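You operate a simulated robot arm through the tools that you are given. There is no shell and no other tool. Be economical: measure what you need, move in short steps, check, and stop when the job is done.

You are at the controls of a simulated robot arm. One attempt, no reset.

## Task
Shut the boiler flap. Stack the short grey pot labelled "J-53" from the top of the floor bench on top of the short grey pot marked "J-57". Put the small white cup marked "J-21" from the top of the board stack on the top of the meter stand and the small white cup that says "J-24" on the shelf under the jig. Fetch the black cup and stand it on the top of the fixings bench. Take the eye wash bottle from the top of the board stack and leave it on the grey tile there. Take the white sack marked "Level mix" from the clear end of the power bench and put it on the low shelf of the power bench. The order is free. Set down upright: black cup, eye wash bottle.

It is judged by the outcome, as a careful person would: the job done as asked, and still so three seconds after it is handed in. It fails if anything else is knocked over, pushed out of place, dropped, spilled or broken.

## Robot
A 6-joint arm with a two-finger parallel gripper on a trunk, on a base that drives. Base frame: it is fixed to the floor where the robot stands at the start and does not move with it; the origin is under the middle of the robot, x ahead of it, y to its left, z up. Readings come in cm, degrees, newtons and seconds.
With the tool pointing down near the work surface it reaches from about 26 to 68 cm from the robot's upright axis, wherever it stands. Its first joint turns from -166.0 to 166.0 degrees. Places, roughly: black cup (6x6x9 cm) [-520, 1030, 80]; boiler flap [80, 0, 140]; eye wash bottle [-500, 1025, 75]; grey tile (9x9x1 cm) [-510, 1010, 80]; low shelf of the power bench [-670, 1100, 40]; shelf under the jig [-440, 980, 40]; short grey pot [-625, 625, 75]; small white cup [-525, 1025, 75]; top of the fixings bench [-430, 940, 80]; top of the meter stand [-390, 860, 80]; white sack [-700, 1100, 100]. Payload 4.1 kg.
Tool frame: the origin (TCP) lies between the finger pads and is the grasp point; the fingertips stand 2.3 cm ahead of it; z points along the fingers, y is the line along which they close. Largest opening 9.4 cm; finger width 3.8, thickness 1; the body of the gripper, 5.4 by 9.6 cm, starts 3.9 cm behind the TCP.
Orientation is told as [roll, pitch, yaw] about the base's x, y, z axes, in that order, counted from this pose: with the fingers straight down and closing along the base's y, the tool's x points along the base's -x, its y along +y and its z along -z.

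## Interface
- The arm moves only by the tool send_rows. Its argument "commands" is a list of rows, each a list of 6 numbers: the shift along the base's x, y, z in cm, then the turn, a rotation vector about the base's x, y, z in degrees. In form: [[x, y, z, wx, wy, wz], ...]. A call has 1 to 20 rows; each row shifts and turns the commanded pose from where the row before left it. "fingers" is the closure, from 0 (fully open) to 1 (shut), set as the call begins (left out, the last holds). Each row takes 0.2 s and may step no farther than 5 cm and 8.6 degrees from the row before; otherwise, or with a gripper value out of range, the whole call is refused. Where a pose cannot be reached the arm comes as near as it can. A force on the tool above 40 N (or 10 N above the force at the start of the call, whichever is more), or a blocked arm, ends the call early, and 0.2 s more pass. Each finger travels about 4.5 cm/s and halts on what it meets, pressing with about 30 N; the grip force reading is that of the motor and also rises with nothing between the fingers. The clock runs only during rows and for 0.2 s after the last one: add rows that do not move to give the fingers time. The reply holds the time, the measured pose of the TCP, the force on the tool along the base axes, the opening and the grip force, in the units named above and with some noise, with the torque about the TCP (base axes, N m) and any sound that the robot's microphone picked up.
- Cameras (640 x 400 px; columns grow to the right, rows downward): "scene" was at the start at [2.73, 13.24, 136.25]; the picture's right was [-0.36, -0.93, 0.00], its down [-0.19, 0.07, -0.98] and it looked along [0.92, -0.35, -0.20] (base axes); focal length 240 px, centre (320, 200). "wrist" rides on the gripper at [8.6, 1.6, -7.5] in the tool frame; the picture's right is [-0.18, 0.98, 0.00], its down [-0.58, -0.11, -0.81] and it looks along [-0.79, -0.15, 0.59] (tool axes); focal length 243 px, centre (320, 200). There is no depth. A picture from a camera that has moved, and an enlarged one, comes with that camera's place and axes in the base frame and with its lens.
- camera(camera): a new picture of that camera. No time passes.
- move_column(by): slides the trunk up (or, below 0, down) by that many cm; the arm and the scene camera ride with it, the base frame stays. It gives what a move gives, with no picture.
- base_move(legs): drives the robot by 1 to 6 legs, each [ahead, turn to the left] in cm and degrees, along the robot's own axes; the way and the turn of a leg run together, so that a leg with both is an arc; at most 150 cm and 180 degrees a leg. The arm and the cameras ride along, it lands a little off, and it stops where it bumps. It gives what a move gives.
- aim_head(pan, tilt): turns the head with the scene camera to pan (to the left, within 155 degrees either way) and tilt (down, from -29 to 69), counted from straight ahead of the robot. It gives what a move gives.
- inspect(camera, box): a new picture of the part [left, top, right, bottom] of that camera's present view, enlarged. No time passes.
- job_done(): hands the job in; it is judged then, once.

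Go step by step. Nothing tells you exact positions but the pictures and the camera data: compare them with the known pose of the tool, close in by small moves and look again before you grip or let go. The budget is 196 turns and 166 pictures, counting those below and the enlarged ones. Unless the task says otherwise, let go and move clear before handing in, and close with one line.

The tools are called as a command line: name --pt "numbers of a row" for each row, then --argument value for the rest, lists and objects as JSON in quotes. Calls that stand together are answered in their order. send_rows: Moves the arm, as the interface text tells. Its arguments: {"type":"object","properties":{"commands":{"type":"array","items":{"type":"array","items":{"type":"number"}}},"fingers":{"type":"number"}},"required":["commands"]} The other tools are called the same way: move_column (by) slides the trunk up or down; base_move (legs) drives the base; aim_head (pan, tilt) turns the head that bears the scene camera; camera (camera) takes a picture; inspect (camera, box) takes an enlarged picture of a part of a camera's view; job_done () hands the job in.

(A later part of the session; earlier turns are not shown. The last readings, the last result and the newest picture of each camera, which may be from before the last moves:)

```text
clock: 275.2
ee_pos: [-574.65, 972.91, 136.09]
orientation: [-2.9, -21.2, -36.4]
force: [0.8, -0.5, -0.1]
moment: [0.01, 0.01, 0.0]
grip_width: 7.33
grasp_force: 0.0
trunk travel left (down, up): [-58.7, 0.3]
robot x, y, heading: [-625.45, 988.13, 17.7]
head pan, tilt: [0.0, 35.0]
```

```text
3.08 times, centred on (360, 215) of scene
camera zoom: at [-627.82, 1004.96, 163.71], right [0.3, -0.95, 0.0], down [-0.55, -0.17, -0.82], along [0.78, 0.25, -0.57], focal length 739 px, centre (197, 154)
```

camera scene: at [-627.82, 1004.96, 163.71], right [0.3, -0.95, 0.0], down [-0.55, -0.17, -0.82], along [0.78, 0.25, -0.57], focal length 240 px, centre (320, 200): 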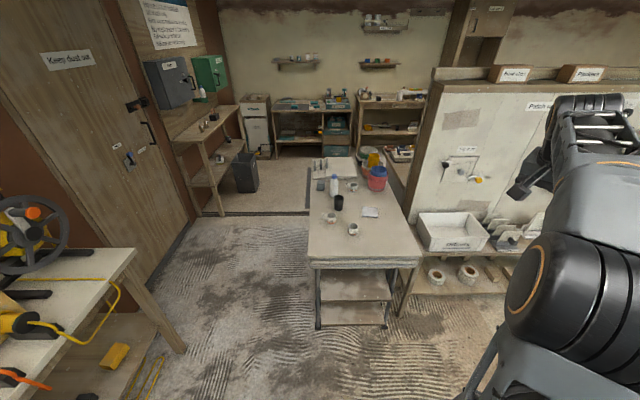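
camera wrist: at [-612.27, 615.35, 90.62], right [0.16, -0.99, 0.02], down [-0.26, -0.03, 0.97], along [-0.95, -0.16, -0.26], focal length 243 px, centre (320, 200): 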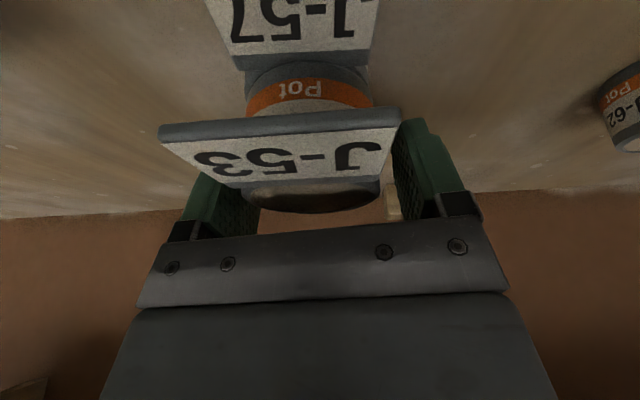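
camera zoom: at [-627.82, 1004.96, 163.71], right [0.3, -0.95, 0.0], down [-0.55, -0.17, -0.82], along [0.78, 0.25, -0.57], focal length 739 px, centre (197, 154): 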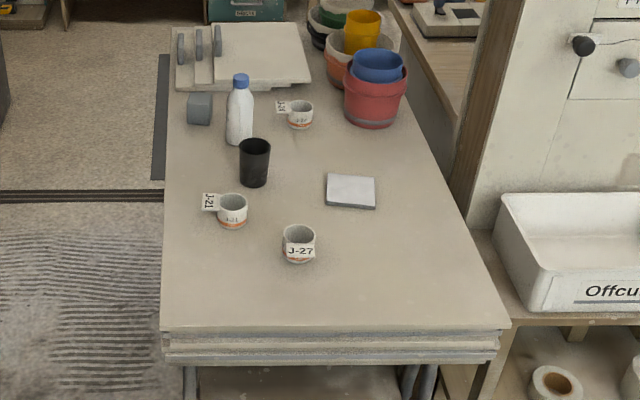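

Labels are readable: J-21 front-left, J-24 behind the bottle, J-27 to leave alone. The stack's north side is open and all items are in reach from there; driving round to it.

base_move --legs '[[0, 47], [60, 0], [0, -27], [36, 0]]'

aim_head --pan -5 --tilt 50

camera --camera "scene"

```text
clock: 283.9
ee_pos: [-520.27, 1066.15, 136.08]
orientation: [-3.1, -21.1, -16.0]
force: [0.2, -0.3, 0.0]
moment: [-0.01, 0.01, 0.02]
grip_width: 7.33
grasp_force: 0.0
trunk travel left (down, up): [-58.7, 0.3]
robot x, y, heading: [-573.29, 1062.64, 37.9]
head pan, tilt: [0.0, 35.0]
```

```text
clock: 284.7
ee_pos: [-520.19, 1066.05, 136.21]
orientation: [-3.0, -21.2, -16.1]
force: [0.6, -0.1, -0.9]
moment: [-0.02, 0.03, -0.01]
grip_width: 7.33
grasp_force: 0.0
trunk travel left (down, up): [-58.7, 0.3]
robot x, y, heading: [-573.04, 1062.26, 37.9]
head pan, tilt: [-5.0, 50.0]
```

```text
60 pictures are left
camera scene: at [-581.73, 1076.25, 161.54], right [0.54, -0.84, 0.0], down [-0.64, -0.41, -0.64], along [0.54, 0.35, -0.77], focal length 240 px, centre (320, 200)
```

scene: 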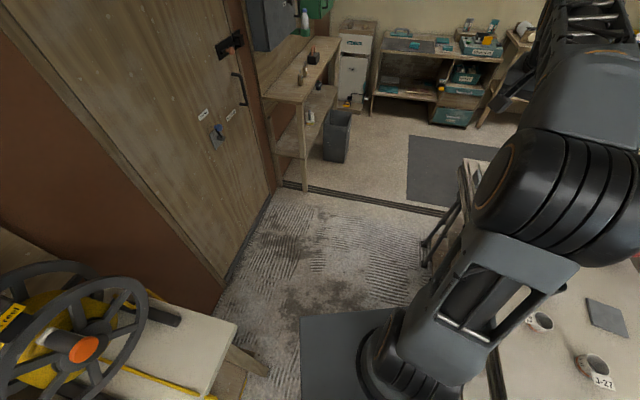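

base_move --legs '[[38, 0], [0, -110.4]]'

aim_head --pan 0 --tilt 45

camera --camera "scene"

```text
clock: 291.8
ee_pos: [-560.68, 1035.89, 136.17]
orientation: [-3.1, -21.2, -129.2]
force: [-1.0, -0.3, 0.2]
moment: [0.02, 0.02, 0.01]
grip_width: 7.31
grasp_force: 0.1
trunk travel left (down, up): [-58.7, 0.3]
robot x, y, heading: [-543.32, 1085.73, -75.8]
head pan, tilt: [-5.0, 50.0]
```

```text
clock: 292.4
ee_pos: [-560.69, 1035.78, 136.13]
orientation: [-3.0, -21.2, -129.2]
force: [0.4, -0.3, 0.2]
moment: [0.0, 0.01, 0.02]
grip_width: 7.32
grasp_force: 0.0
trunk travel left (down, up): [-58.7, 0.3]
robot x, y, heading: [-542.92, 1085.61, -75.1]
head pan, tilt: [0.0, 45.0]
```

```text
59 pictures are left
camera scene: at [-526.24, 1087.92, 162.22], right [-0.97, -0.25, 0.0], down [-0.18, 0.68, -0.71], along [0.18, -0.68, -0.71], focal length 240 px, centre (320, 200)
```

scene: 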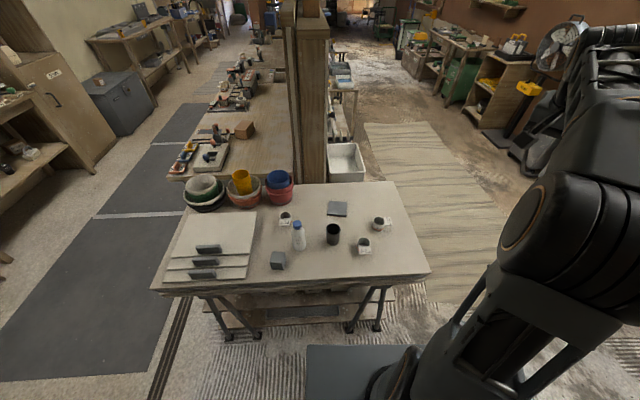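

A perfect vantage. Moving 9 cm closer to the stack and measuring.

base_move --legs '[[9, 0]]'

inspect --camera "scene" --box '[240, 180, 420, 300]'

```text
clock: 293.6
ee_pos: [-558.35, 1026.56, 136.04]
orientation: [-3.1, -21.2, -129.1]
force: [1.1, 0.4, -0.3]
moment: [0.06, 0.01, -0.06]
grip_width: 7.32
grasp_force: 0.1
trunk travel left (down, up): [-58.7, 0.3]
robot x, y, heading: [-540.68, 1077.13, -75.5]
head pan, tilt: [0.0, 45.0]
```

```text
3.33 times, centred on (330, 240) of scene
camera zoom: at [-523.87, 1078.8, 162.22], right [-0.97, -0.25, 0.0], down [-0.18, 0.68, -0.71], along [0.18, -0.68, -0.71], focal length 800 px, centre (287, 67)
```

zoom: 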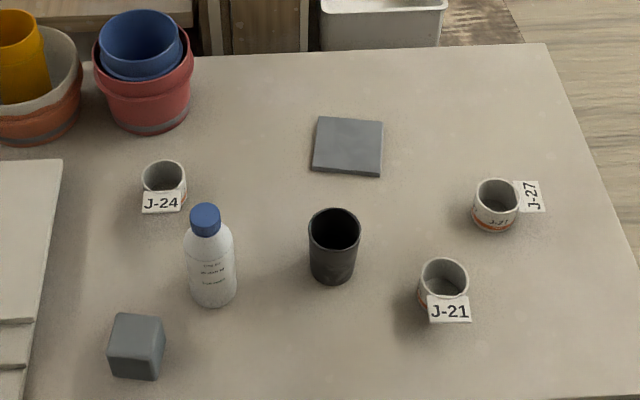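

Stack top is z≈77. Bottle ≈[-503.6,1035.3] (top ≈93.5), tile ≈[-514.3,1010.5]. I'll bring the tool over the bottle and grip it by its cap from above.

send_rows --pt "4.4 0.6 -1.5 0 0 6" --pt "4.5 0.7 -1.5 0 0 6" --pt "4.5 0.7 -1.5 0 0 6" --pt "4.5 0.7 -1.5 0 0 6" --pt "4.5 0.7 -1.5 0 0 6" --pt "4.5 0.7 -1.5 0 0 6" --pt "4.5 0.7 -1.5 0 0 6" --pt "4.5 0.7 -1.5 0 0 6" --pt "4.5 0.7 -1.5 0 0 6" --pt "4.5 0.7 -1.5 0 0 6" --pt "4.5 0.7 -1.5 0 0 7" --pt "4.5 0.7 -1.5 0 0 0" --fingers 0.3

camera --camera "wrist"

```text
clock: 296.1
ee_pos: [-504.49, 1035.16, 118.09]
orientation: [-3.0, -21.3, -62.2]
force: [0.3, 0.8, -0.9]
moment: [0.03, -0.02, -0.03]
grip_width: 6.59
grasp_force: 0.0
trunk travel left (down, up): [-58.7, 0.3]
robot x, y, heading: [-540.33, 1077.26, -75.6]
head pan, tilt: [0.0, 45.0]
```

```text
57 pictures are left
camera wrist: at [-507.58, 1045.62, 121.67], right [0.96, 0.29, 0.02], down [0.06, -0.25, 0.97], along [0.29, -0.92, -0.26], focal length 243 px, centre (320, 200)
```

wrist: 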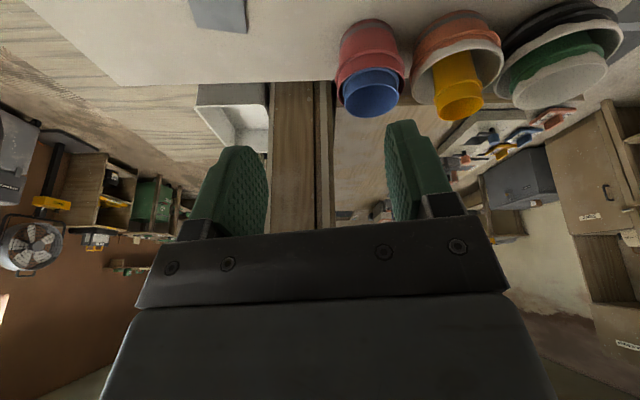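

Descend partway and look.

send_rows --pt "0.3 0 -4.5 0 0 0" --pt "0.3 0 -4.5 0 0 0" --pt "0.3 0 -4.5 0 0 0"

camera --camera "wrist"

inspect --camera "scene" --box '[220, 140, 400, 280]'

```text
clock: 296.9
ee_pos: [-503.42, 1035.12, 104.5]
orientation: [-2.9, -21.2, -62.2]
force: [0.0, -1.1, 0.0]
moment: [-0.01, -0.01, 0.02]
grip_width: 6.6
grasp_force: 0.1
trunk travel left (down, up): [-58.7, 0.3]
robot x, y, heading: [-540.26, 1077.33, -75.5]
head pan, tilt: [0.0, 45.0]
```

```text
56 pictures are left
camera wrist: at [-506.57, 1045.54, 108.17], right [0.96, 0.29, 0.02], down [0.06, -0.25, 0.97], along [0.28, -0.92, -0.26], focal length 243 px, centre (320, 200)
```

wrist: 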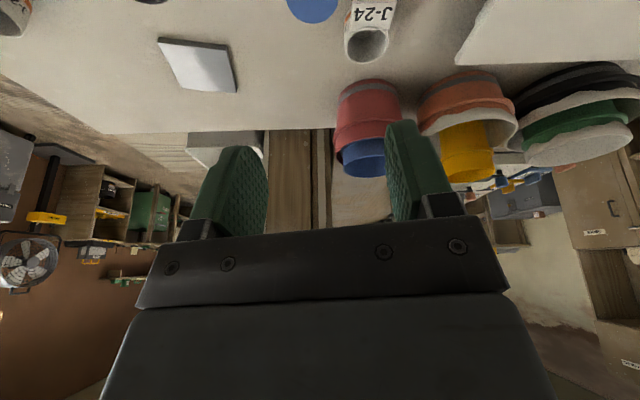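

```text
2.86 times, centred on (310, 210) of scene
camera zoom: at [-523.87, 1078.94, 162.22], right [-0.97, -0.25, 0.0], down [-0.18, 0.68, -0.71], along [0.18, -0.68, -0.71], focal length 686 px, centre (349, 171)
```

zoom: 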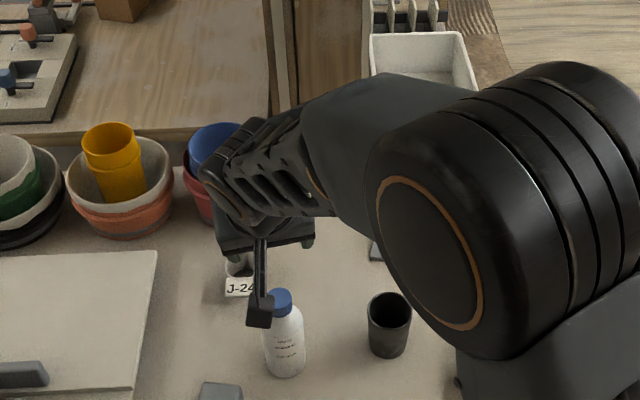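

The cap is right below the TCP. Descending to cap height.

send_rows --pt "-0.1 0 -4 0 0 0" --pt "-0.1 0 -4 0 0 0" --pt "0 0 -3 0 0 0" --pt "0 0 -1.3 0 0 0"

camera --camera "wrist"

```text
clock: 297.9
ee_pos: [-503.62, 1034.99, 92.29]
orientation: [-2.9, -21.2, -62.3]
force: [0.6, -0.6, -0.2]
moment: [0.02, 0.0, 0.04]
grip_width: 6.59
grasp_force: 0.0
trunk travel left (down, up): [-58.7, 0.3]
robot x, y, heading: [-540.52, 1076.71, -75.3]
head pan, tilt: [0.0, 45.0]
```

```text
54 pictures are left
camera wrist: at [-506.82, 1045.52, 95.95], right [0.96, 0.29, 0.02], down [0.06, -0.25, 0.97], along [0.28, -0.92, -0.26], focal length 243 px, centre (320, 200)
```

wrist: 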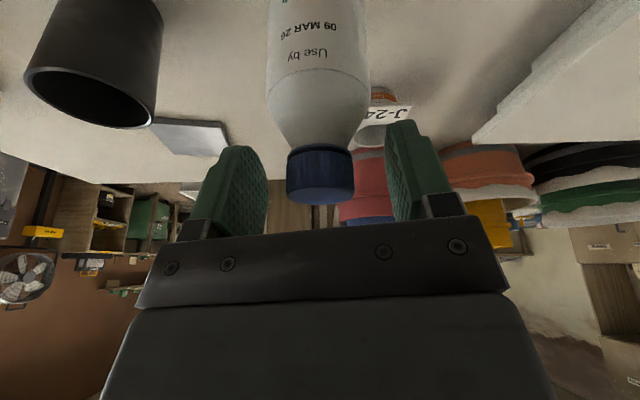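

Cap is between the pads. Close and lift slightly.

send_rows --pt "0 0 0 0 0 0" --pt "0 0 0 0 0 0" --pt "0 0 0 0 0 0" --pt "0 0 0 0 0 0" --pt "0 0 0 0 0 0" --fingers 1

send_rows --pt "0 0 1 0 0 0" --pt "0 0 2 0 0 0" --pt "0 0 2 0 0 0"

camera --camera "wrist"

```text
clock: 299.1
ee_pos: [-503.59, 1035.11, 92.32]
orientation: [-3.0, -21.3, -62.2]
force: [3.3, 1.3, 5.9]
moment: [0.24, -0.57, -0.04]
grip_width: 3.33
grasp_force: 30.2
trunk travel left (down, up): [-58.7, 0.3]
robot x, y, heading: [-540.4, 1077.15, -75.3]
head pan, tilt: [0.0, 45.0]
```

```text
clock: 299.9
ee_pos: [-503.88, 1035.1, 97.53]
orientation: [-3.0, -21.1, -62.2]
force: [-1.4, -0.9, -3.7]
moment: [0.03, 0.01, -0.03]
grip_width: 3.15
grasp_force: 29.9
trunk travel left (down, up): [-58.7, 0.3]
robot x, y, heading: [-540.43, 1076.3, -75.4]
head pan, tilt: [0.0, 45.0]
```

```text
53 pictures are left
camera wrist: at [-506.93, 1045.52, 101.11], right [0.96, 0.29, 0.02], down [0.06, -0.25, 0.97], along [0.28, -0.92, -0.26], focal length 243 px, centre (320, 200)
```

wrist: 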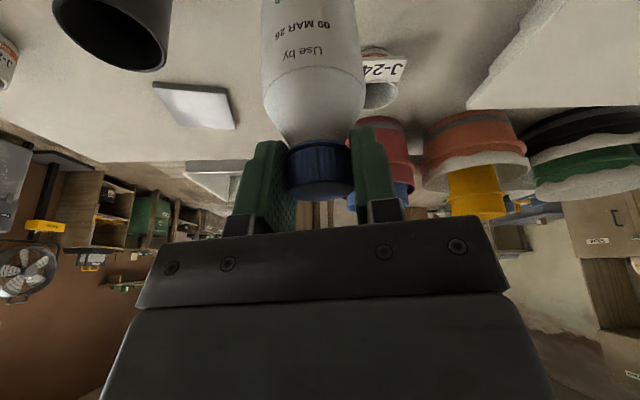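

Bottle lifted. Carrying it to the tile (≈[-514.8,1010.8]).

send_rows --pt "0 0 2 0 0 0" --pt "-1.3 -3.4 0 0 0 0" --pt "-1.5 -3.6 0 0 0 0" --pt "-1.5 -3.6 0 0 0 0" --pt "-1.5 -3.6 0 0 0 0" --pt "-1.5 -3.6 0 0 0 0" --pt "-1.5 -3.4 0 0 0 0" --pt "-1.3 -3 0 0 0 0" --pt "0 0 0 0 0 0"

camera --camera "wrist"

inspect --camera "scene" --box '[240, 140, 420, 280]'

```text
clock: 301.9
ee_pos: [-513.59, 1011.21, 99.13]
orientation: [-2.9, -21.2, -62.2]
force: [-0.2, 0.3, -2.8]
moment: [0.02, -0.04, 0.01]
grip_width: 3.15
grasp_force: 29.5
trunk travel left (down, up): [-58.7, 0.3]
robot x, y, heading: [-540.59, 1077.15, -75.4]
head pan, tilt: [0.0, 45.0]
```

```text
52 pictures are left
camera wrist: at [-516.71, 1021.67, 102.84], right [0.96, 0.29, 0.02], down [0.06, -0.25, 0.97], along [0.28, -0.92, -0.26], focal length 243 px, centre (320, 200)
```

wrist: 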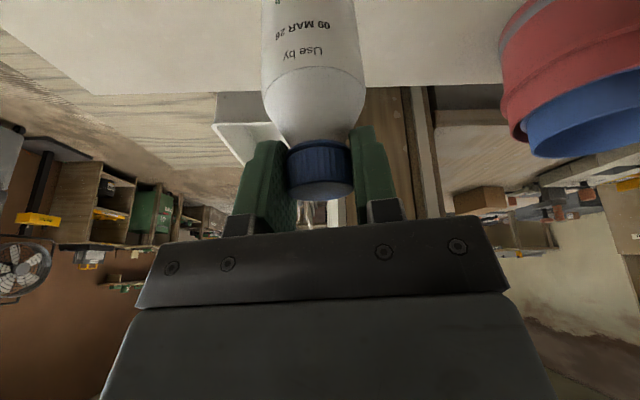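

```text
2.86 times, centred on (330, 210) of scene
camera zoom: at [-523.88, 1078.94, 162.22], right [-0.97, -0.25, 0.0], down [-0.18, 0.68, -0.71], along [0.18, -0.68, -0.71], focal length 686 px, centre (291, 171)
```

zoom: 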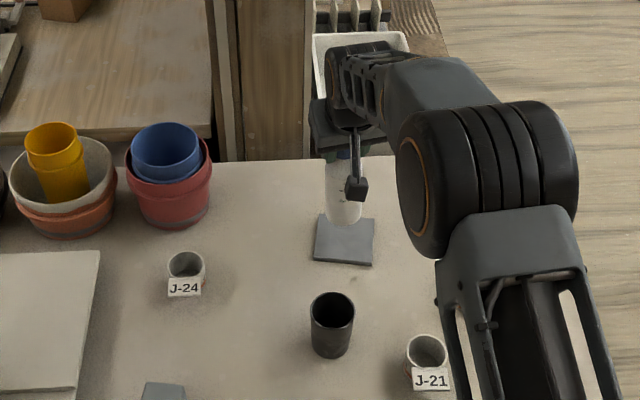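

The bottle is over the tile's centre. Lowering.

send_rows --pt "0 -0.2 -2 0 0 0" --pt "0 0 -2 0 0 0" --pt "0 0 -1 0 0 0" --pt "0 0 0 0 0 0"

send_rows --pt "0 0 -0.3 0 0 0" --pt "0 0 -0.3 0 0 0" --pt "0 0 0 0 0 0"

```text
clock: 302.9
ee_pos: [-513.71, 1010.91, 94.25]
orientation: [-3.0, -21.1, -62.2]
force: [-0.3, -0.8, -3.0]
moment: [0.01, 0.01, 0.0]
grip_width: 3.13
grasp_force: 29.9
trunk travel left (down, up): [-58.7, 0.3]
robot x, y, heading: [-540.71, 1076.83, -75.2]
head pan, tilt: [0.0, 45.0]
```

```text
clock: 303.8
ee_pos: [-513.64, 1010.87, 93.74]
orientation: [-2.9, -21.2, -62.3]
force: [0.4, 0.4, -2.6]
moment: [0.01, 0.0, 0.0]
grip_width: 3.1
grasp_force: 30.0
trunk travel left (down, up): [-58.7, 0.3]
robot x, y, heading: [-540.68, 1077.21, -75.6]
head pan, tilt: [0.0, 45.0]
```

send_rows --pt "0 0 -0.3 0 0 0" --pt "0 0 -0.3 0 0 0" --pt "0 0 0 0 0 0"

inspect --camera "scene" --box '[280, 160, 380, 240]'

```text
clock: 304.6
ee_pos: [-513.73, 1010.88, 93.64]
orientation: [-3.1, -21.6, -62.3]
force: [0.2, 5.5, 20.2]
moment: [0.97, -0.28, 0.05]
grip_width: 3.12
grasp_force: 30.2
trunk travel left (down, up): [-58.7, 0.3]
robot x, y, heading: [-540.45, 1076.9, -75.3]
head pan, tilt: [0.0, 45.0]
```

```text
5.00 times, centred on (330, 200) of scene
camera zoom: at [-524.0, 1079.26, 162.26], right [-0.97, -0.25, 0.0], down [-0.18, 0.68, -0.71], along [0.18, -0.69, -0.71], focal length 1200 px, centre (270, 200)
```

zoom: 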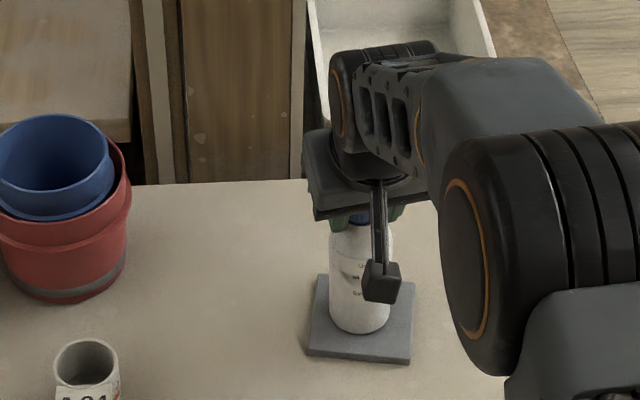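

The bottle stands on the tile. Releasing and rising.

send_rows --pt "0 0 0.2 0 0 0" --pt "0 0 0 0 0 0"

send_rows --pt "0 0 0 0 0 0" --pt "0 0 0 0 0 0" --pt "0 0 0 0 0 0" --pt "0 0 0 0 0 0" --pt "0 0 2 0 0 0" --pt "0 0 4 0 0 0" --pt "0 1 4 0 0 0" --pt "0 3 3 0 0 0" --fingers 0.3

inspect --camera "scene" --box '[250, 160, 410, 280]'

```text
clock: 305.1
ee_pos: [-513.81, 1010.78, 93.61]
orientation: [-3.1, -21.4, -62.2]
force: [1.6, -0.5, 16.7]
moment: [0.03, -0.55, 0.03]
grip_width: 3.13
grasp_force: 30.2
trunk travel left (down, up): [-58.7, 0.3]
robot x, y, heading: [-540.39, 1076.98, -75.3]
head pan, tilt: [0.0, 45.0]
```

```text
clock: 306.9
ee_pos: [-513.81, 1015.08, 106.51]
orientation: [-3.0, -21.2, -62.1]
force: [-0.2, 0.8, -0.1]
moment: [0.02, 0.0, -0.01]
grip_width: 6.57
grasp_force: 0.1
trunk travel left (down, up): [-58.7, 0.3]
robot x, y, heading: [-540.46, 1077.19, -75.5]
head pan, tilt: [0.0, 45.0]
```

```text
3.33 times, centred on (330, 220) of scene
camera zoom: at [-523.91, 1079.05, 162.22], right [-0.97, -0.25, 0.0], down [-0.18, 0.68, -0.71], along [0.18, -0.68, -0.71], focal length 800 px, centre (287, 133)
```

zoom: 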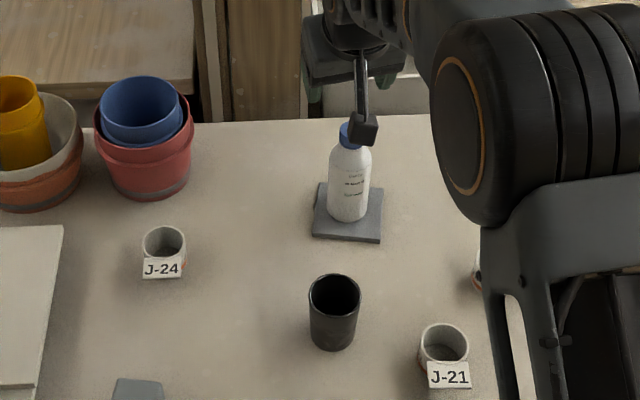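

Bottle stands upright on the tile. Next the black cup: moving over it.

send_rows --pt "-0.6 4 0 0 0 0" --pt "-0.6 4 0 0 0 0" --pt "-0.6 3.5 0 0 0 0" --pt "-0.6 2.9 -2 0 0 0" --pt "0 0 -4 0 0 0" --pt "0 0 -4 0 0 0" --fingers 0

camera --camera "wrist"

```text
clock: 308.4
ee_pos: [-515.89, 1029.17, 96.42]
orientation: [-2.9, -21.2, -62.2]
force: [-0.1, -0.6, -0.1]
moment: [-0.02, -0.02, -0.02]
grip_width: 9.42
grasp_force: 0.1
trunk travel left (down, up): [-58.7, 0.3]
robot x, y, heading: [-540.69, 1076.83, -75.3]
head pan, tilt: [0.0, 45.0]
```

```text
48 pictures are left
camera wrist: at [-519.1, 1039.62, 100.03], right [0.96, 0.29, 0.02], down [0.06, -0.25, 0.97], along [0.28, -0.92, -0.26], focal length 243 px, centre (320, 200)
```

wrist: 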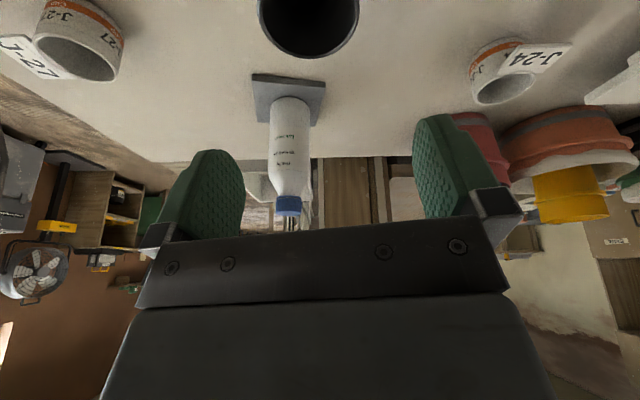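

Centred over the black cup. Descend and grip.

send_rows --pt "-0.4 -0.1 -4 0 0 0" --pt "0 0 -4 0 0 0" --pt "0 0 -3 0 0 0" --pt "0 0 -2 0 0 0"

send_rows --pt "0 0 0 0 0 0" --pt "0 0 0 0 0 0" --pt "0 0 0 0 0 0" --pt "0 0 0 0 0 0" --pt "0 0 1.5 0 0 0" --pt "0 0 4 0 0 0" --fingers 1

camera --camera "wrist"

```text
clock: 309.4
ee_pos: [-516.54, 1029.05, 83.34]
orientation: [-3.0, -21.1, -62.3]
force: [0.1, 0.5, 0.6]
moment: [0.01, 0.05, 0.05]
grip_width: 9.38
grasp_force: 0.0
trunk travel left (down, up): [-58.7, 0.3]
robot x, y, heading: [-540.81, 1076.86, -75.2]
head pan, tilt: [0.0, 45.0]
```

```text
clock: 310.8
ee_pos: [-516.69, 1028.93, 88.77]
orientation: [-3.2, -21.1, -61.8]
force: [0.1, 0.2, -1.3]
moment: [-0.05, -0.02, 0.0]
grip_width: 5.87
grasp_force: 29.6
trunk travel left (down, up): [-58.7, 0.3]
robot x, y, heading: [-540.95, 1076.77, -75.3]
head pan, tilt: [0.0, 45.0]
```

```text
47 pictures are left
camera wrist: at [-519.88, 1039.49, 92.33], right [0.96, 0.3, 0.02], down [0.06, -0.25, 0.97], along [0.29, -0.92, -0.26], focal length 243 px, centre (320, 200)
```

wrist: 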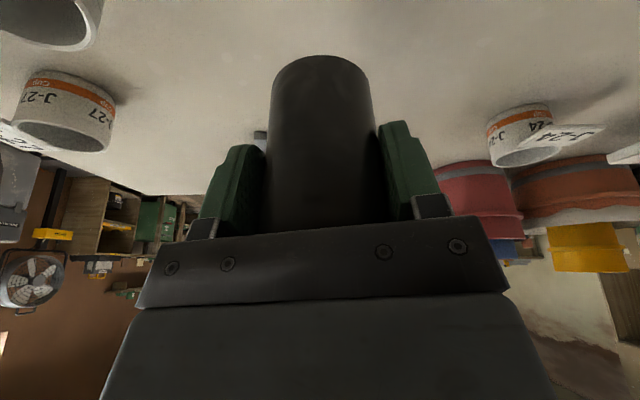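

Cup held. Raising it, then driving round to the corridor side.

send_rows --pt "0 0 4.5 0 0 0" --pt "0 0 4.5 0 0 0" --pt "0 0 4.5 0 0 0" --pt "0 0 4.5 0 0 0" --pt "-1 2 4 0 0 0" --pt "-1 2 4 0 0 0" --pt "-1 2 4 0 0 0"

base_move --legs '[[-12, 0], [0, 87.5], [141, 0], [0, -84.5]]'

aim_head --pan 30 --tilt 25

camera --camera "scene"

```text
clock: 312.4
ee_pos: [-519.6, 1035.27, 118.96]
orientation: [-3.0, -21.2, -62.2]
force: [-0.4, -0.7, -0.2]
moment: [0.0, -0.01, -0.02]
grip_width: 5.83
grasp_force: 29.6
trunk travel left (down, up): [-58.7, 0.3]
robot x, y, heading: [-540.3, 1076.85, -75.4]
head pan, tilt: [0.0, 45.0]
```

```text
clock: 327.6
ee_pos: [-381.72, 1074.49, 119.09]
orientation: [-3.0, -21.2, -61.0]
force: [0.1, 0.7, -0.4]
moment: [0.02, -0.01, 0.02]
grip_width: 5.87
grasp_force: 30.2
trunk travel left (down, up): [-58.7, 0.3]
robot x, y, heading: [-403.72, 1116.1, -74.3]
head pan, tilt: [0.0, 45.0]
```

```text
clock: 328.6
ee_pos: [-381.83, 1074.39, 119.06]
orientation: [-2.9, -21.2, -61.1]
force: [-0.2, -0.1, 0.4]
moment: [-0.01, -0.02, -0.01]
grip_width: 5.84
grasp_force: 30.1
trunk travel left (down, up): [-58.7, 0.3]
robot x, y, heading: [-403.39, 1115.65, -74.5]
head pan, tilt: [30.0, 25.0]
```

```text
46 pictures are left
camera scene: at [-382.48, 1119.6, 165.27], right [-0.7, -0.71, 0.0], down [-0.3, 0.3, -0.91], along [0.65, -0.63, -0.42], focal length 240 px, centre (320, 200)
```

scene: 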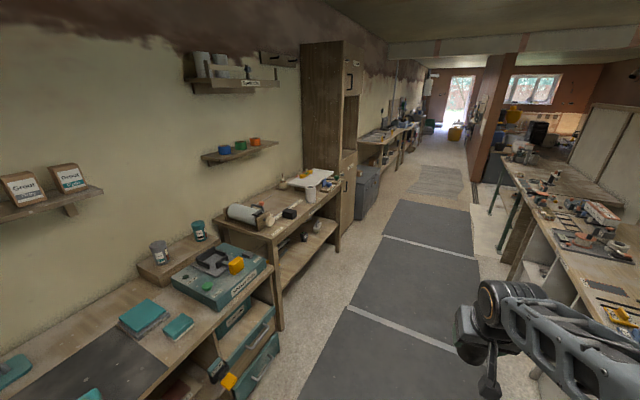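

base_move --legs '[[85, 3]]'

aim_head --pan -60 --tilt 35

camera --camera "scene"

```text
clock: 333.1
ee_pos: [-355.83, 994.45, 119.06]
orientation: [-3.0, -21.2, -58.9]
force: [-0.9, -0.4, -0.8]
moment: [0.05, 0.0, 0.01]
grip_width: 5.86
grasp_force: 29.8
trunk travel left (down, up): [-58.7, 0.3]
robot x, y, heading: [-379.14, 1034.9, -71.7]
head pan, tilt: [30.0, 25.0]
```

```text
clock: 334.7
ee_pos: [-355.85, 994.32, 118.98]
orientation: [-2.9, -21.2, -58.8]
force: [-0.8, -0.1, -0.6]
moment: [-0.02, -0.01, 0.02]
grip_width: 5.82
grasp_force: 29.9
trunk travel left (down, up): [-58.7, 0.3]
robot x, y, heading: [-379.24, 1034.99, -72.1]
head pan, tilt: [-60.0, 35.0]
```

```text
45 pictures are left
camera scene: at [-370.99, 1039.11, 163.71], right [-0.74, 0.67, 0.0], down [0.38, 0.43, -0.82], along [-0.55, -0.61, -0.57], focal length 240 px, centre (320, 200)
```

scene: 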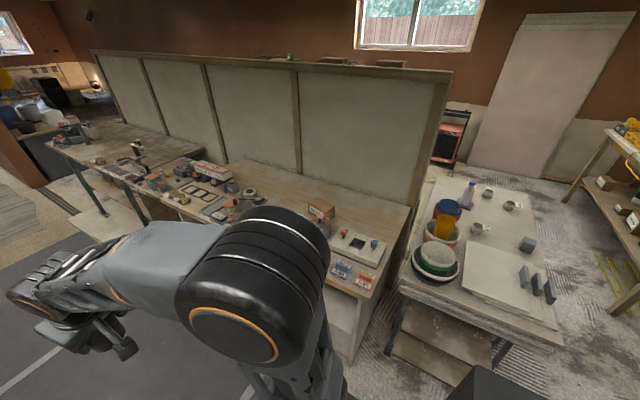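

inspect --camera "scene" --box '[40, 110, 420, 330]'

```text
1.68 times, centred on (230, 220) of scene
camera zoom: at [-370.99, 1039.11, 163.71], right [-0.74, 0.67, 0.0], down [0.38, 0.43, -0.82], along [-0.55, -0.61, -0.57], focal length 404 px, centre (472, 166)
```

zoom: 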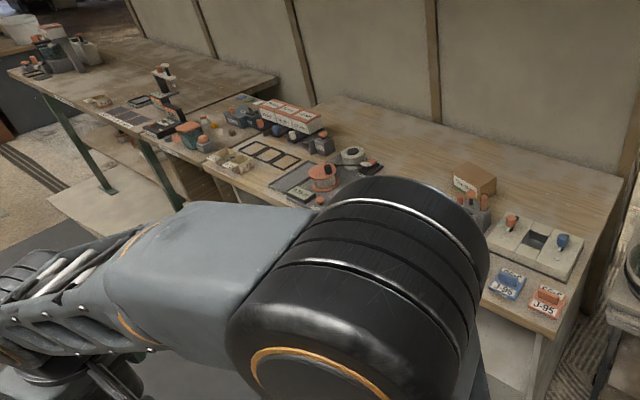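

The fixings bench is the one right here, with the jig near its close end; its middle is clear around [-425,942]. Moving in front and turning to face it.

base_move --legs '[[35, 8], [36, -8], [0, -90]]'

aim_head --pan -15 --tilt 45

camera --camera "scene"

```text
clock: 342.8
ee_pos: [-394.09, 946.55, 118.96]
orientation: [-3.1, -21.1, -150.7]
force: [-1.0, 0.1, -1.1]
moment: [-0.03, 0.02, 0.02]
grip_width: 5.85
grasp_force: 30.0
trunk travel left (down, up): [-58.7, 0.3]
robot x, y, heading: [-352.71, 968.63, -163.8]
head pan, tilt: [-60.0, 35.0]
```

```text
clock: 343.9
ee_pos: [-394.12, 946.53, 119.02]
orientation: [-3.0, -21.2, -150.7]
force: [-1.1, 0.6, -1.4]
moment: [0.01, 0.01, -0.02]
grip_width: 5.81
grasp_force: 29.7
trunk travel left (down, up): [-58.7, 0.3]
robot x, y, heading: [-352.82, 968.79, -164.0]
head pan, tilt: [-15.0, 45.0]
```

```text
43 pictures are left
camera scene: at [-350.51, 953.95, 162.22], right [-0.02, 1.0, 0.0], down [0.71, 0.01, -0.71], along [-0.71, -0.01, -0.71], focal length 240 px, centre (320, 200)
```

scene: 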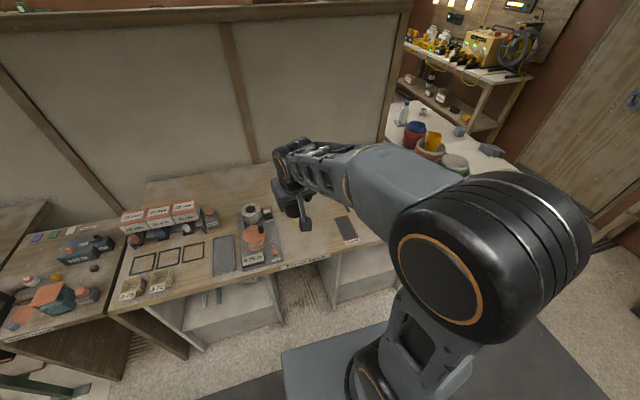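

inspect --camera "scene" --box '[190, 150, 410, 290]'

```text
2.86 times, centred on (300, 220) of scene
camera zoom: at [-350.51, 953.95, 162.22], right [-0.02, 1.0, 0.0], down [0.71, 0.01, -0.71], along [-0.71, -0.01, -0.71], focal length 686 px, centre (377, 143)
```

zoom: 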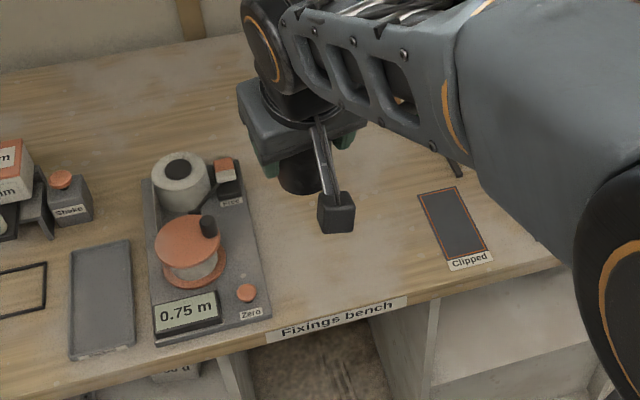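

The clear spot between the reel tray and the "Clipped" mat (≈[-416.6,948]) is within reach. Moving the cup there and lowering.

send_rows --pt "-4.5 0.3 0 0 0 0" --pt "-4.5 0.3 0 0 0 0" --pt "-4.5 0.3 0 0 0 0" --pt "-4.5 0.3 0 0 0 0" --pt "-4.5 0.3 -2 0 0 0" --pt "0 0 -4.5 0 0 0" --pt "0 0 -4.5 0 0 0" --pt "0 0 -4.5 0 0 0" --pt "0 0 -4.5 0 0 0" --pt "0 0 -4.5 0 0 0" --pt "0 0 -4.5 0 0 0"

inspect --camera "scene" --box '[190, 150, 410, 290]'

```text
clock: 346.3
ee_pos: [-416.44, 948.1, 89.79]
orientation: [-3.1, -21.2, -150.8]
force: [0.0, 0.2, -0.7]
moment: [0.0, 0.0, 0.01]
grip_width: 5.8
grasp_force: 30.0
trunk travel left (down, up): [-58.7, 0.3]
robot x, y, heading: [-352.67, 968.57, -164.0]
head pan, tilt: [-15.0, 45.0]
```

```text
2.86 times, centred on (300, 220) of scene
camera zoom: at [-350.56, 953.93, 162.23], right [-0.02, 1.0, 0.0], down [0.71, 0.01, -0.71], along [-0.71, -0.01, -0.71], focal length 686 px, centre (377, 143)
```

zoom: 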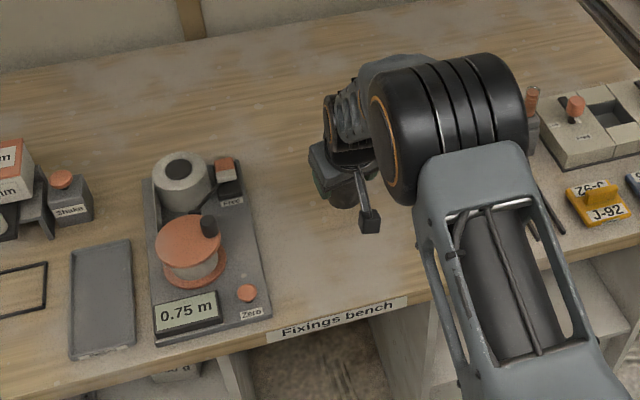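

send_rows --pt "0 0 -2 0 0 0" --pt "0 0 -2 0 0 0" --pt "0 0 -0.6 0 0 0" --pt "0 0 0 0 0 0"

send_rows --pt "0 0 -0.4 0 0 0" --pt "0 0 -0.3 0 0 0" --pt "0 0 0 0 0 0"

```text
clock: 347.3
ee_pos: [-416.24, 948.01, 85.43]
orientation: [-3.0, -21.2, -150.8]
force: [0.1, 0.9, -1.0]
moment: [-0.01, 0.02, 0.01]
grip_width: 5.84
grasp_force: 29.9
trunk travel left (down, up): [-58.7, 0.3]
robot x, y, heading: [-353.02, 968.45, -163.9]
head pan, tilt: [-15.0, 45.0]
```

```text
clock: 348.1
ee_pos: [-416.43, 948.25, 85.03]
orientation: [-3.1, -21.6, -150.8]
force: [0.0, 2.7, 25.5]
moment: [-0.27, -0.19, 0.02]
grip_width: 5.84
grasp_force: 30.4
trunk travel left (down, up): [-58.7, 0.3]
robot x, y, heading: [-353.27, 968.58, -163.8]
head pan, tilt: [-15.0, 45.0]
```

Contact. Releasing and rising.

send_rows --pt "0 0 0.25 0 0 0" --pt "0 0 0 0 0 0"

send_rows --pt "0 0 0 0 0 0" --pt "0 0 0 0 0 0" --pt "0 0 0 0 0 0" --pt "0 0 0 0 0 0" --pt "0 0 3 0 0 0" --pt "0 0 4 0 0 0" --pt "0 0 4.5 0 0 0" --pt "4 0 3 0 0 0" --pt "4 0 3 0 0 0" --pt "4 0 3 0 0 0" --pt "4 0 3 0 0 0" --pt "2 0 4 0 0 0" --fingers 0.1

inspect --camera "scene" --box '[0, 130, 440, 400]'

```text
clock: 348.7
ee_pos: [-416.42, 948.09, 85.16]
orientation: [-3.1, -21.3, -150.7]
force: [-5.6, 2.2, 19.3]
moment: [-0.26, 0.27, -0.05]
grip_width: 5.8
grasp_force: 30.0
trunk travel left (down, up): [-58.7, 0.3]
robot x, y, heading: [-352.68, 968.61, -163.8]
head pan, tilt: [-15.0, 45.0]
```

```text
clock: 351.3
ee_pos: [-398.07, 948.18, 112.43]
orientation: [-3.0, -21.3, -150.7]
force: [-0.1, 0.4, -1.0]
moment: [0.01, 0.02, 0.02]
grip_width: 8.44
grasp_force: 0.2
trunk travel left (down, up): [-58.7, 0.3]
robot x, y, heading: [-352.87, 969.0, -163.9]
head pan, tilt: [-15.0, 45.0]
```

```text
1.45 times, centred on (220, 265) of scene
camera zoom: at [-350.43, 953.98, 162.22], right [-0.02, 1.0, 0.0], down [0.71, 0.01, -0.71], along [-0.71, -0.01, -0.71], focal length 349 px, centre (466, 106)
```

zoom: 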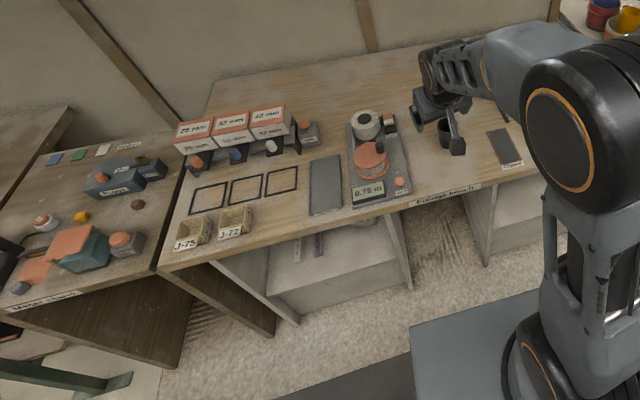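

Black cup is set. The meter stand is the bench to its left. Now back round to the stack for a white cup.

base_move --legs '[[0, -88.5], [150, 0], [9, 0], [0, 85], [133, 0], [0, 93]]'

aim_head --pan 0 --tilt 45

camera --camera "scene"

```text
clock: 376.9
ee_pos: [-510.77, 1035.38, 112.48]
orientation: [-3.0, -21.2, -55.4]
force: [0.1, -0.1, -0.3]
moment: [0.01, -0.01, -0.01]
grip_width: 8.45
grasp_force: 0.0
trunk travel left (down, up): [-58.7, 0.3]
robot x, y, heading: [-535.23, 1079.22, -68.9]
head pan, tilt: [-15.0, 45.0]
```

```text
clock: 377.6
ee_pos: [-510.66, 1035.3, 112.48]
orientation: [-3.0, -21.1, -55.4]
force: [-0.6, -0.3, -0.2]
moment: [0.0, 0.02, 0.03]
grip_width: 8.45
grasp_force: 0.0
trunk travel left (down, up): [-58.7, 0.3]
robot x, y, heading: [-535.05, 1078.65, -68.9]
head pan, tilt: [0.0, 45.0]
```

```text
39 pictures are left
camera scene: at [-518.74, 1082.73, 162.22], right [-0.93, -0.36, 0.0], down [-0.26, 0.66, -0.71], along [0.26, -0.66, -0.71], focal length 240 px, centre (320, 200)
```

scene: 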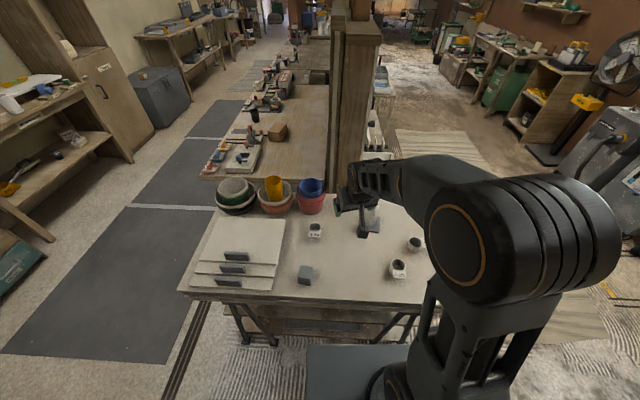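

In position again. Moving over J-24 first.

send_rows --pt "3.5 -2 -2 0 0 0" --pt "3.5 -2 -2 0 0 0" --pt "3.5 -2 -2 0 0 0" --pt "3.5 -2.2 -2 0 0 0" --pt "3.2 -2.1 -2 0 0 0" --pt "0 0 -3 0 0 0"

camera --camera "wrist"

inspect --camera "scene" --box '[260, 180, 440, 310]'

```text
clock: 379.0
ee_pos: [-493.42, 1024.92, 99.47]
orientation: [-3.0, -21.2, -55.5]
force: [0.7, 0.3, 0.2]
moment: [0.03, 0.03, -0.01]
grip_width: 8.48
grasp_force: 0.0
trunk travel left (down, up): [-58.7, 0.3]
robot x, y, heading: [-534.75, 1078.47, -68.9]
head pan, tilt: [0.0, 45.0]
```

```text
38 pictures are left
camera wrist: at [-497.68, 1034.92, 103.12], right [0.92, 0.4, 0.02], down [0.09, -0.24, 0.97], along [0.39, -0.88, -0.26], focal length 243 px, centre (320, 200)
```

wrist: 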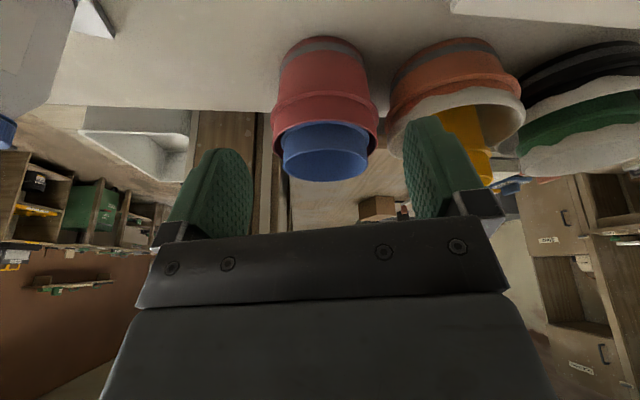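

```text
3.08 times, centred on (350, 245) of scene
camera zoom: at [-518.71, 1082.72, 162.22], right [-0.93, -0.36, 0.0], down [-0.26, 0.66, -0.71], along [0.26, -0.66, -0.71], focal length 739 px, centre (228, 62)
```

zoom: 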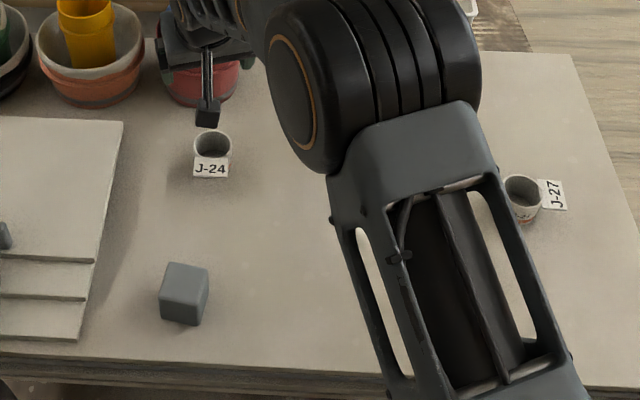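

send_rows --pt "-0.1 -0.2 -4 0 0 0" --pt "-0.1 -0.1 -4 0 0 0" --pt "0 0 -3 0 0 0"

camera --camera "wrist"

```text
clock: 379.8
ee_pos: [-493.56, 1024.56, 88.56]
orientation: [-3.0, -21.3, -55.6]
force: [-0.1, -0.2, -0.2]
moment: [-0.04, 0.0, -0.03]
grip_width: 8.47
grasp_force: 0.0
trunk travel left (down, up): [-58.7, 0.3]
robot x, y, heading: [-535.26, 1078.92, -68.5]
head pan, tilt: [0.0, 45.0]
```

```text
36 pictures are left
camera wrist: at [-497.8, 1034.59, 92.22], right [0.92, 0.4, 0.02], down [0.09, -0.24, 0.97], along [0.39, -0.88, -0.26], focal length 243 px, centre (320, 200)
```

wrist: 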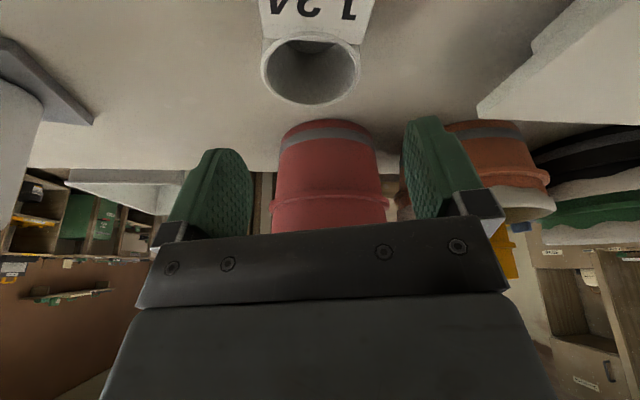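

Aligned. Descend, grip and lift.

send_rows --pt "-0.1 -0.1 -3 0 0 0" --pt "0 0 -2.5 0 0 0" --pt "0 0 -2 0 0 0"

send_rows --pt "0 0 0 0 0 0" --pt "0 0 0 0 0 0" --pt "0 0 0 0 0 0" --pt "0 0 0 0 0 0" --pt "0 0 1.5 0 0 0" --pt "0 0 4 0 0 0" --fingers 1

camera --camera "wrist"

```text
clock: 380.6
ee_pos: [-493.8, 1024.74, 81.06]
orientation: [-3.0, -21.3, -55.4]
force: [-2.1, 2.8, 5.4]
moment: [0.27, -0.14, 0.2]
grip_width: 8.47
grasp_force: 0.0
trunk travel left (down, up): [-58.7, 0.3]
robot x, y, heading: [-535.08, 1078.39, -68.5]
head pan, tilt: [0.0, 45.0]
```

```text
clock: 382.0
ee_pos: [-493.93, 1024.62, 86.37]
orientation: [-3.1, -21.1, -55.5]
force: [0.1, -0.2, 0.2]
moment: [-0.01, -0.01, 0.01]
grip_width: 5.15
grasp_force: 30.1
trunk travel left (down, up): [-58.7, 0.3]
robot x, y, heading: [-534.8, 1078.86, -68.4]
head pan, tilt: [0.0, 45.0]
```

```text
35 pictures are left
camera wrist: at [-498.27, 1034.64, 90.05], right [0.92, 0.4, 0.02], down [0.09, -0.24, 0.97], along [0.39, -0.88, -0.26], focal length 243 px, centre (320, 200)
```

wrist: 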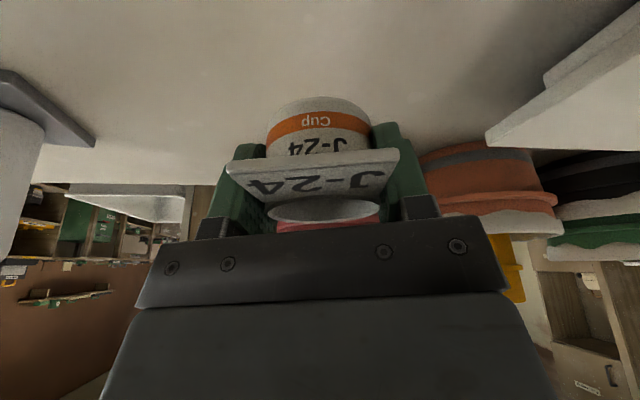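

J-24 gripped. For the low shelf under the jig I need a more slanted tool, so I'll set it back down here, tilt the tool to 40° about the cup and regrip.

send_rows --pt "0 0 -3 0 0 0" --pt "0 0 -1.8 0 0 0" --pt "0 0 -0.4 0 0 0" --pt "0 0 0 0 0 0"

send_rows --pt "0 0 0 0 0 0" --pt "0 0 0 0 0 0" --pt "0 0 0 0 0 0" --pt "0 0 0.3 0 0 0" --pt "0 0 0.2 -5.2 -3.6 0" --pt "0 0 0 -5.2 -3.6 0" --pt "0 0 0 -5.2 -3.6 0" --pt "0 0 0 0 0 0" --fingers 0.15

camera --camera "wrist"

```text
clock: 383.0
ee_pos: [-493.92, 1024.6, 81.31]
orientation: [-2.9, -21.2, -55.6]
force: [0.5, -0.2, -0.3]
moment: [-0.01, 0.0, 0.03]
grip_width: 5.14
grasp_force: 30.4
trunk travel left (down, up): [-58.7, 0.3]
robot x, y, heading: [-535.1, 1079.31, -68.7]
head pan, tilt: [0.0, 45.0]
```

```text
clock: 384.8
ee_pos: [-494.48, 1024.52, 81.65]
orientation: [-5.0, -34.4, -55.6]
force: [-0.3, 0.6, -0.4]
moment: [0.02, 0.02, 0.01]
grip_width: 7.97
grasp_force: 0.0
out of reach, approached as far as the arm can: row 7
trunk travel left (down, up): [-58.7, 0.3]
robot x, y, heading: [-535.3, 1078.7, -68.6]
head pan, tilt: [0.0, 45.0]
```

```text
34 pictures are left
camera wrist: at [-498.8, 1035.07, 82.7], right [0.92, 0.39, 0.03], down [-0.02, -0.04, 1.0], along [0.39, -0.92, -0.03], focal length 243 px, centre (320, 200)
```

wrist: 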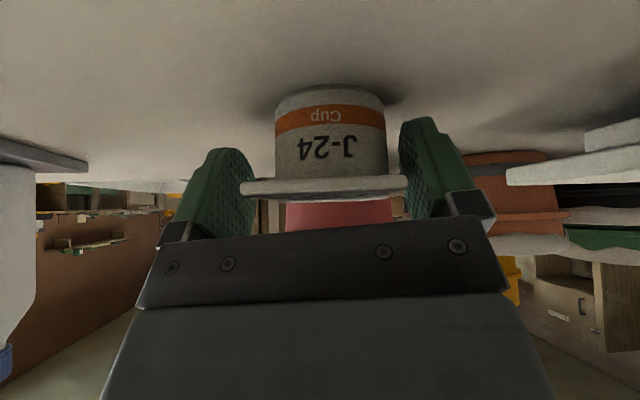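

Tilt reached 34°, cup upright between the pads. Grip and lift.

send_rows --pt "0 0 0 0 0 0" --pt "0 0 0 0 0 0" --pt "0 0 0 0 0 0" --pt "0 0 0 0 0 0" --fingers 1

send_rows --pt "0 0 2 0 0 0" --pt "0 0 4 0 0 0" --pt "-2 1 4 0 0 0" --pt "-3 2 3 0 0 0" --pt "-3 2 3 0 0 0" --pt "-3 2 3 0 0 0" --pt "-3 2 3 0 0 0" --pt "-2 2 4 0 0 0" --pt "0 0 4.5 0 0 0" --pt "0 0 4.5 0 0 0"

camera --camera "wrist"

```text
clock: 385.8
ee_pos: [-494.37, 1024.47, 81.59]
orientation: [-5.0, -34.3, -55.7]
force: [1.1, 0.3, 1.2]
moment: [-0.01, -0.03, -0.03]
grip_width: 5.04
grasp_force: 30.4
trunk travel left (down, up): [-58.7, 0.3]
robot x, y, heading: [-535.09, 1078.69, -68.8]
head pan, tilt: [0.0, 45.0]
```

```text
clock: 388.0
ee_pos: [-510.54, 1035.28, 117.1]
orientation: [-4.9, -34.3, -55.5]
force: [-0.9, 1.0, -0.4]
moment: [-0.01, 0.02, 0.0]
grip_width: 5.03
grasp_force: 29.7
trunk travel left (down, up): [-58.7, 0.3]
robot x, y, heading: [-535.06, 1078.79, -68.9]
head pan, tilt: [0.0, 45.0]
```

```text
33 pictures are left
camera wrist: at [-514.86, 1045.86, 118.17], right [0.92, 0.39, 0.03], down [-0.02, -0.04, 1.0], along [0.39, -0.92, -0.03], focal length 243 px, centre (320, 200)
```

wrist: 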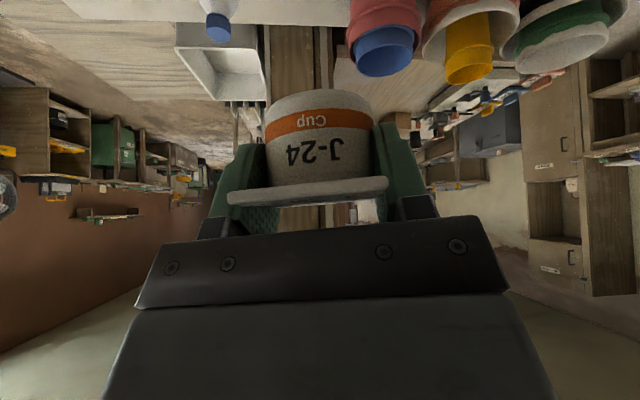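

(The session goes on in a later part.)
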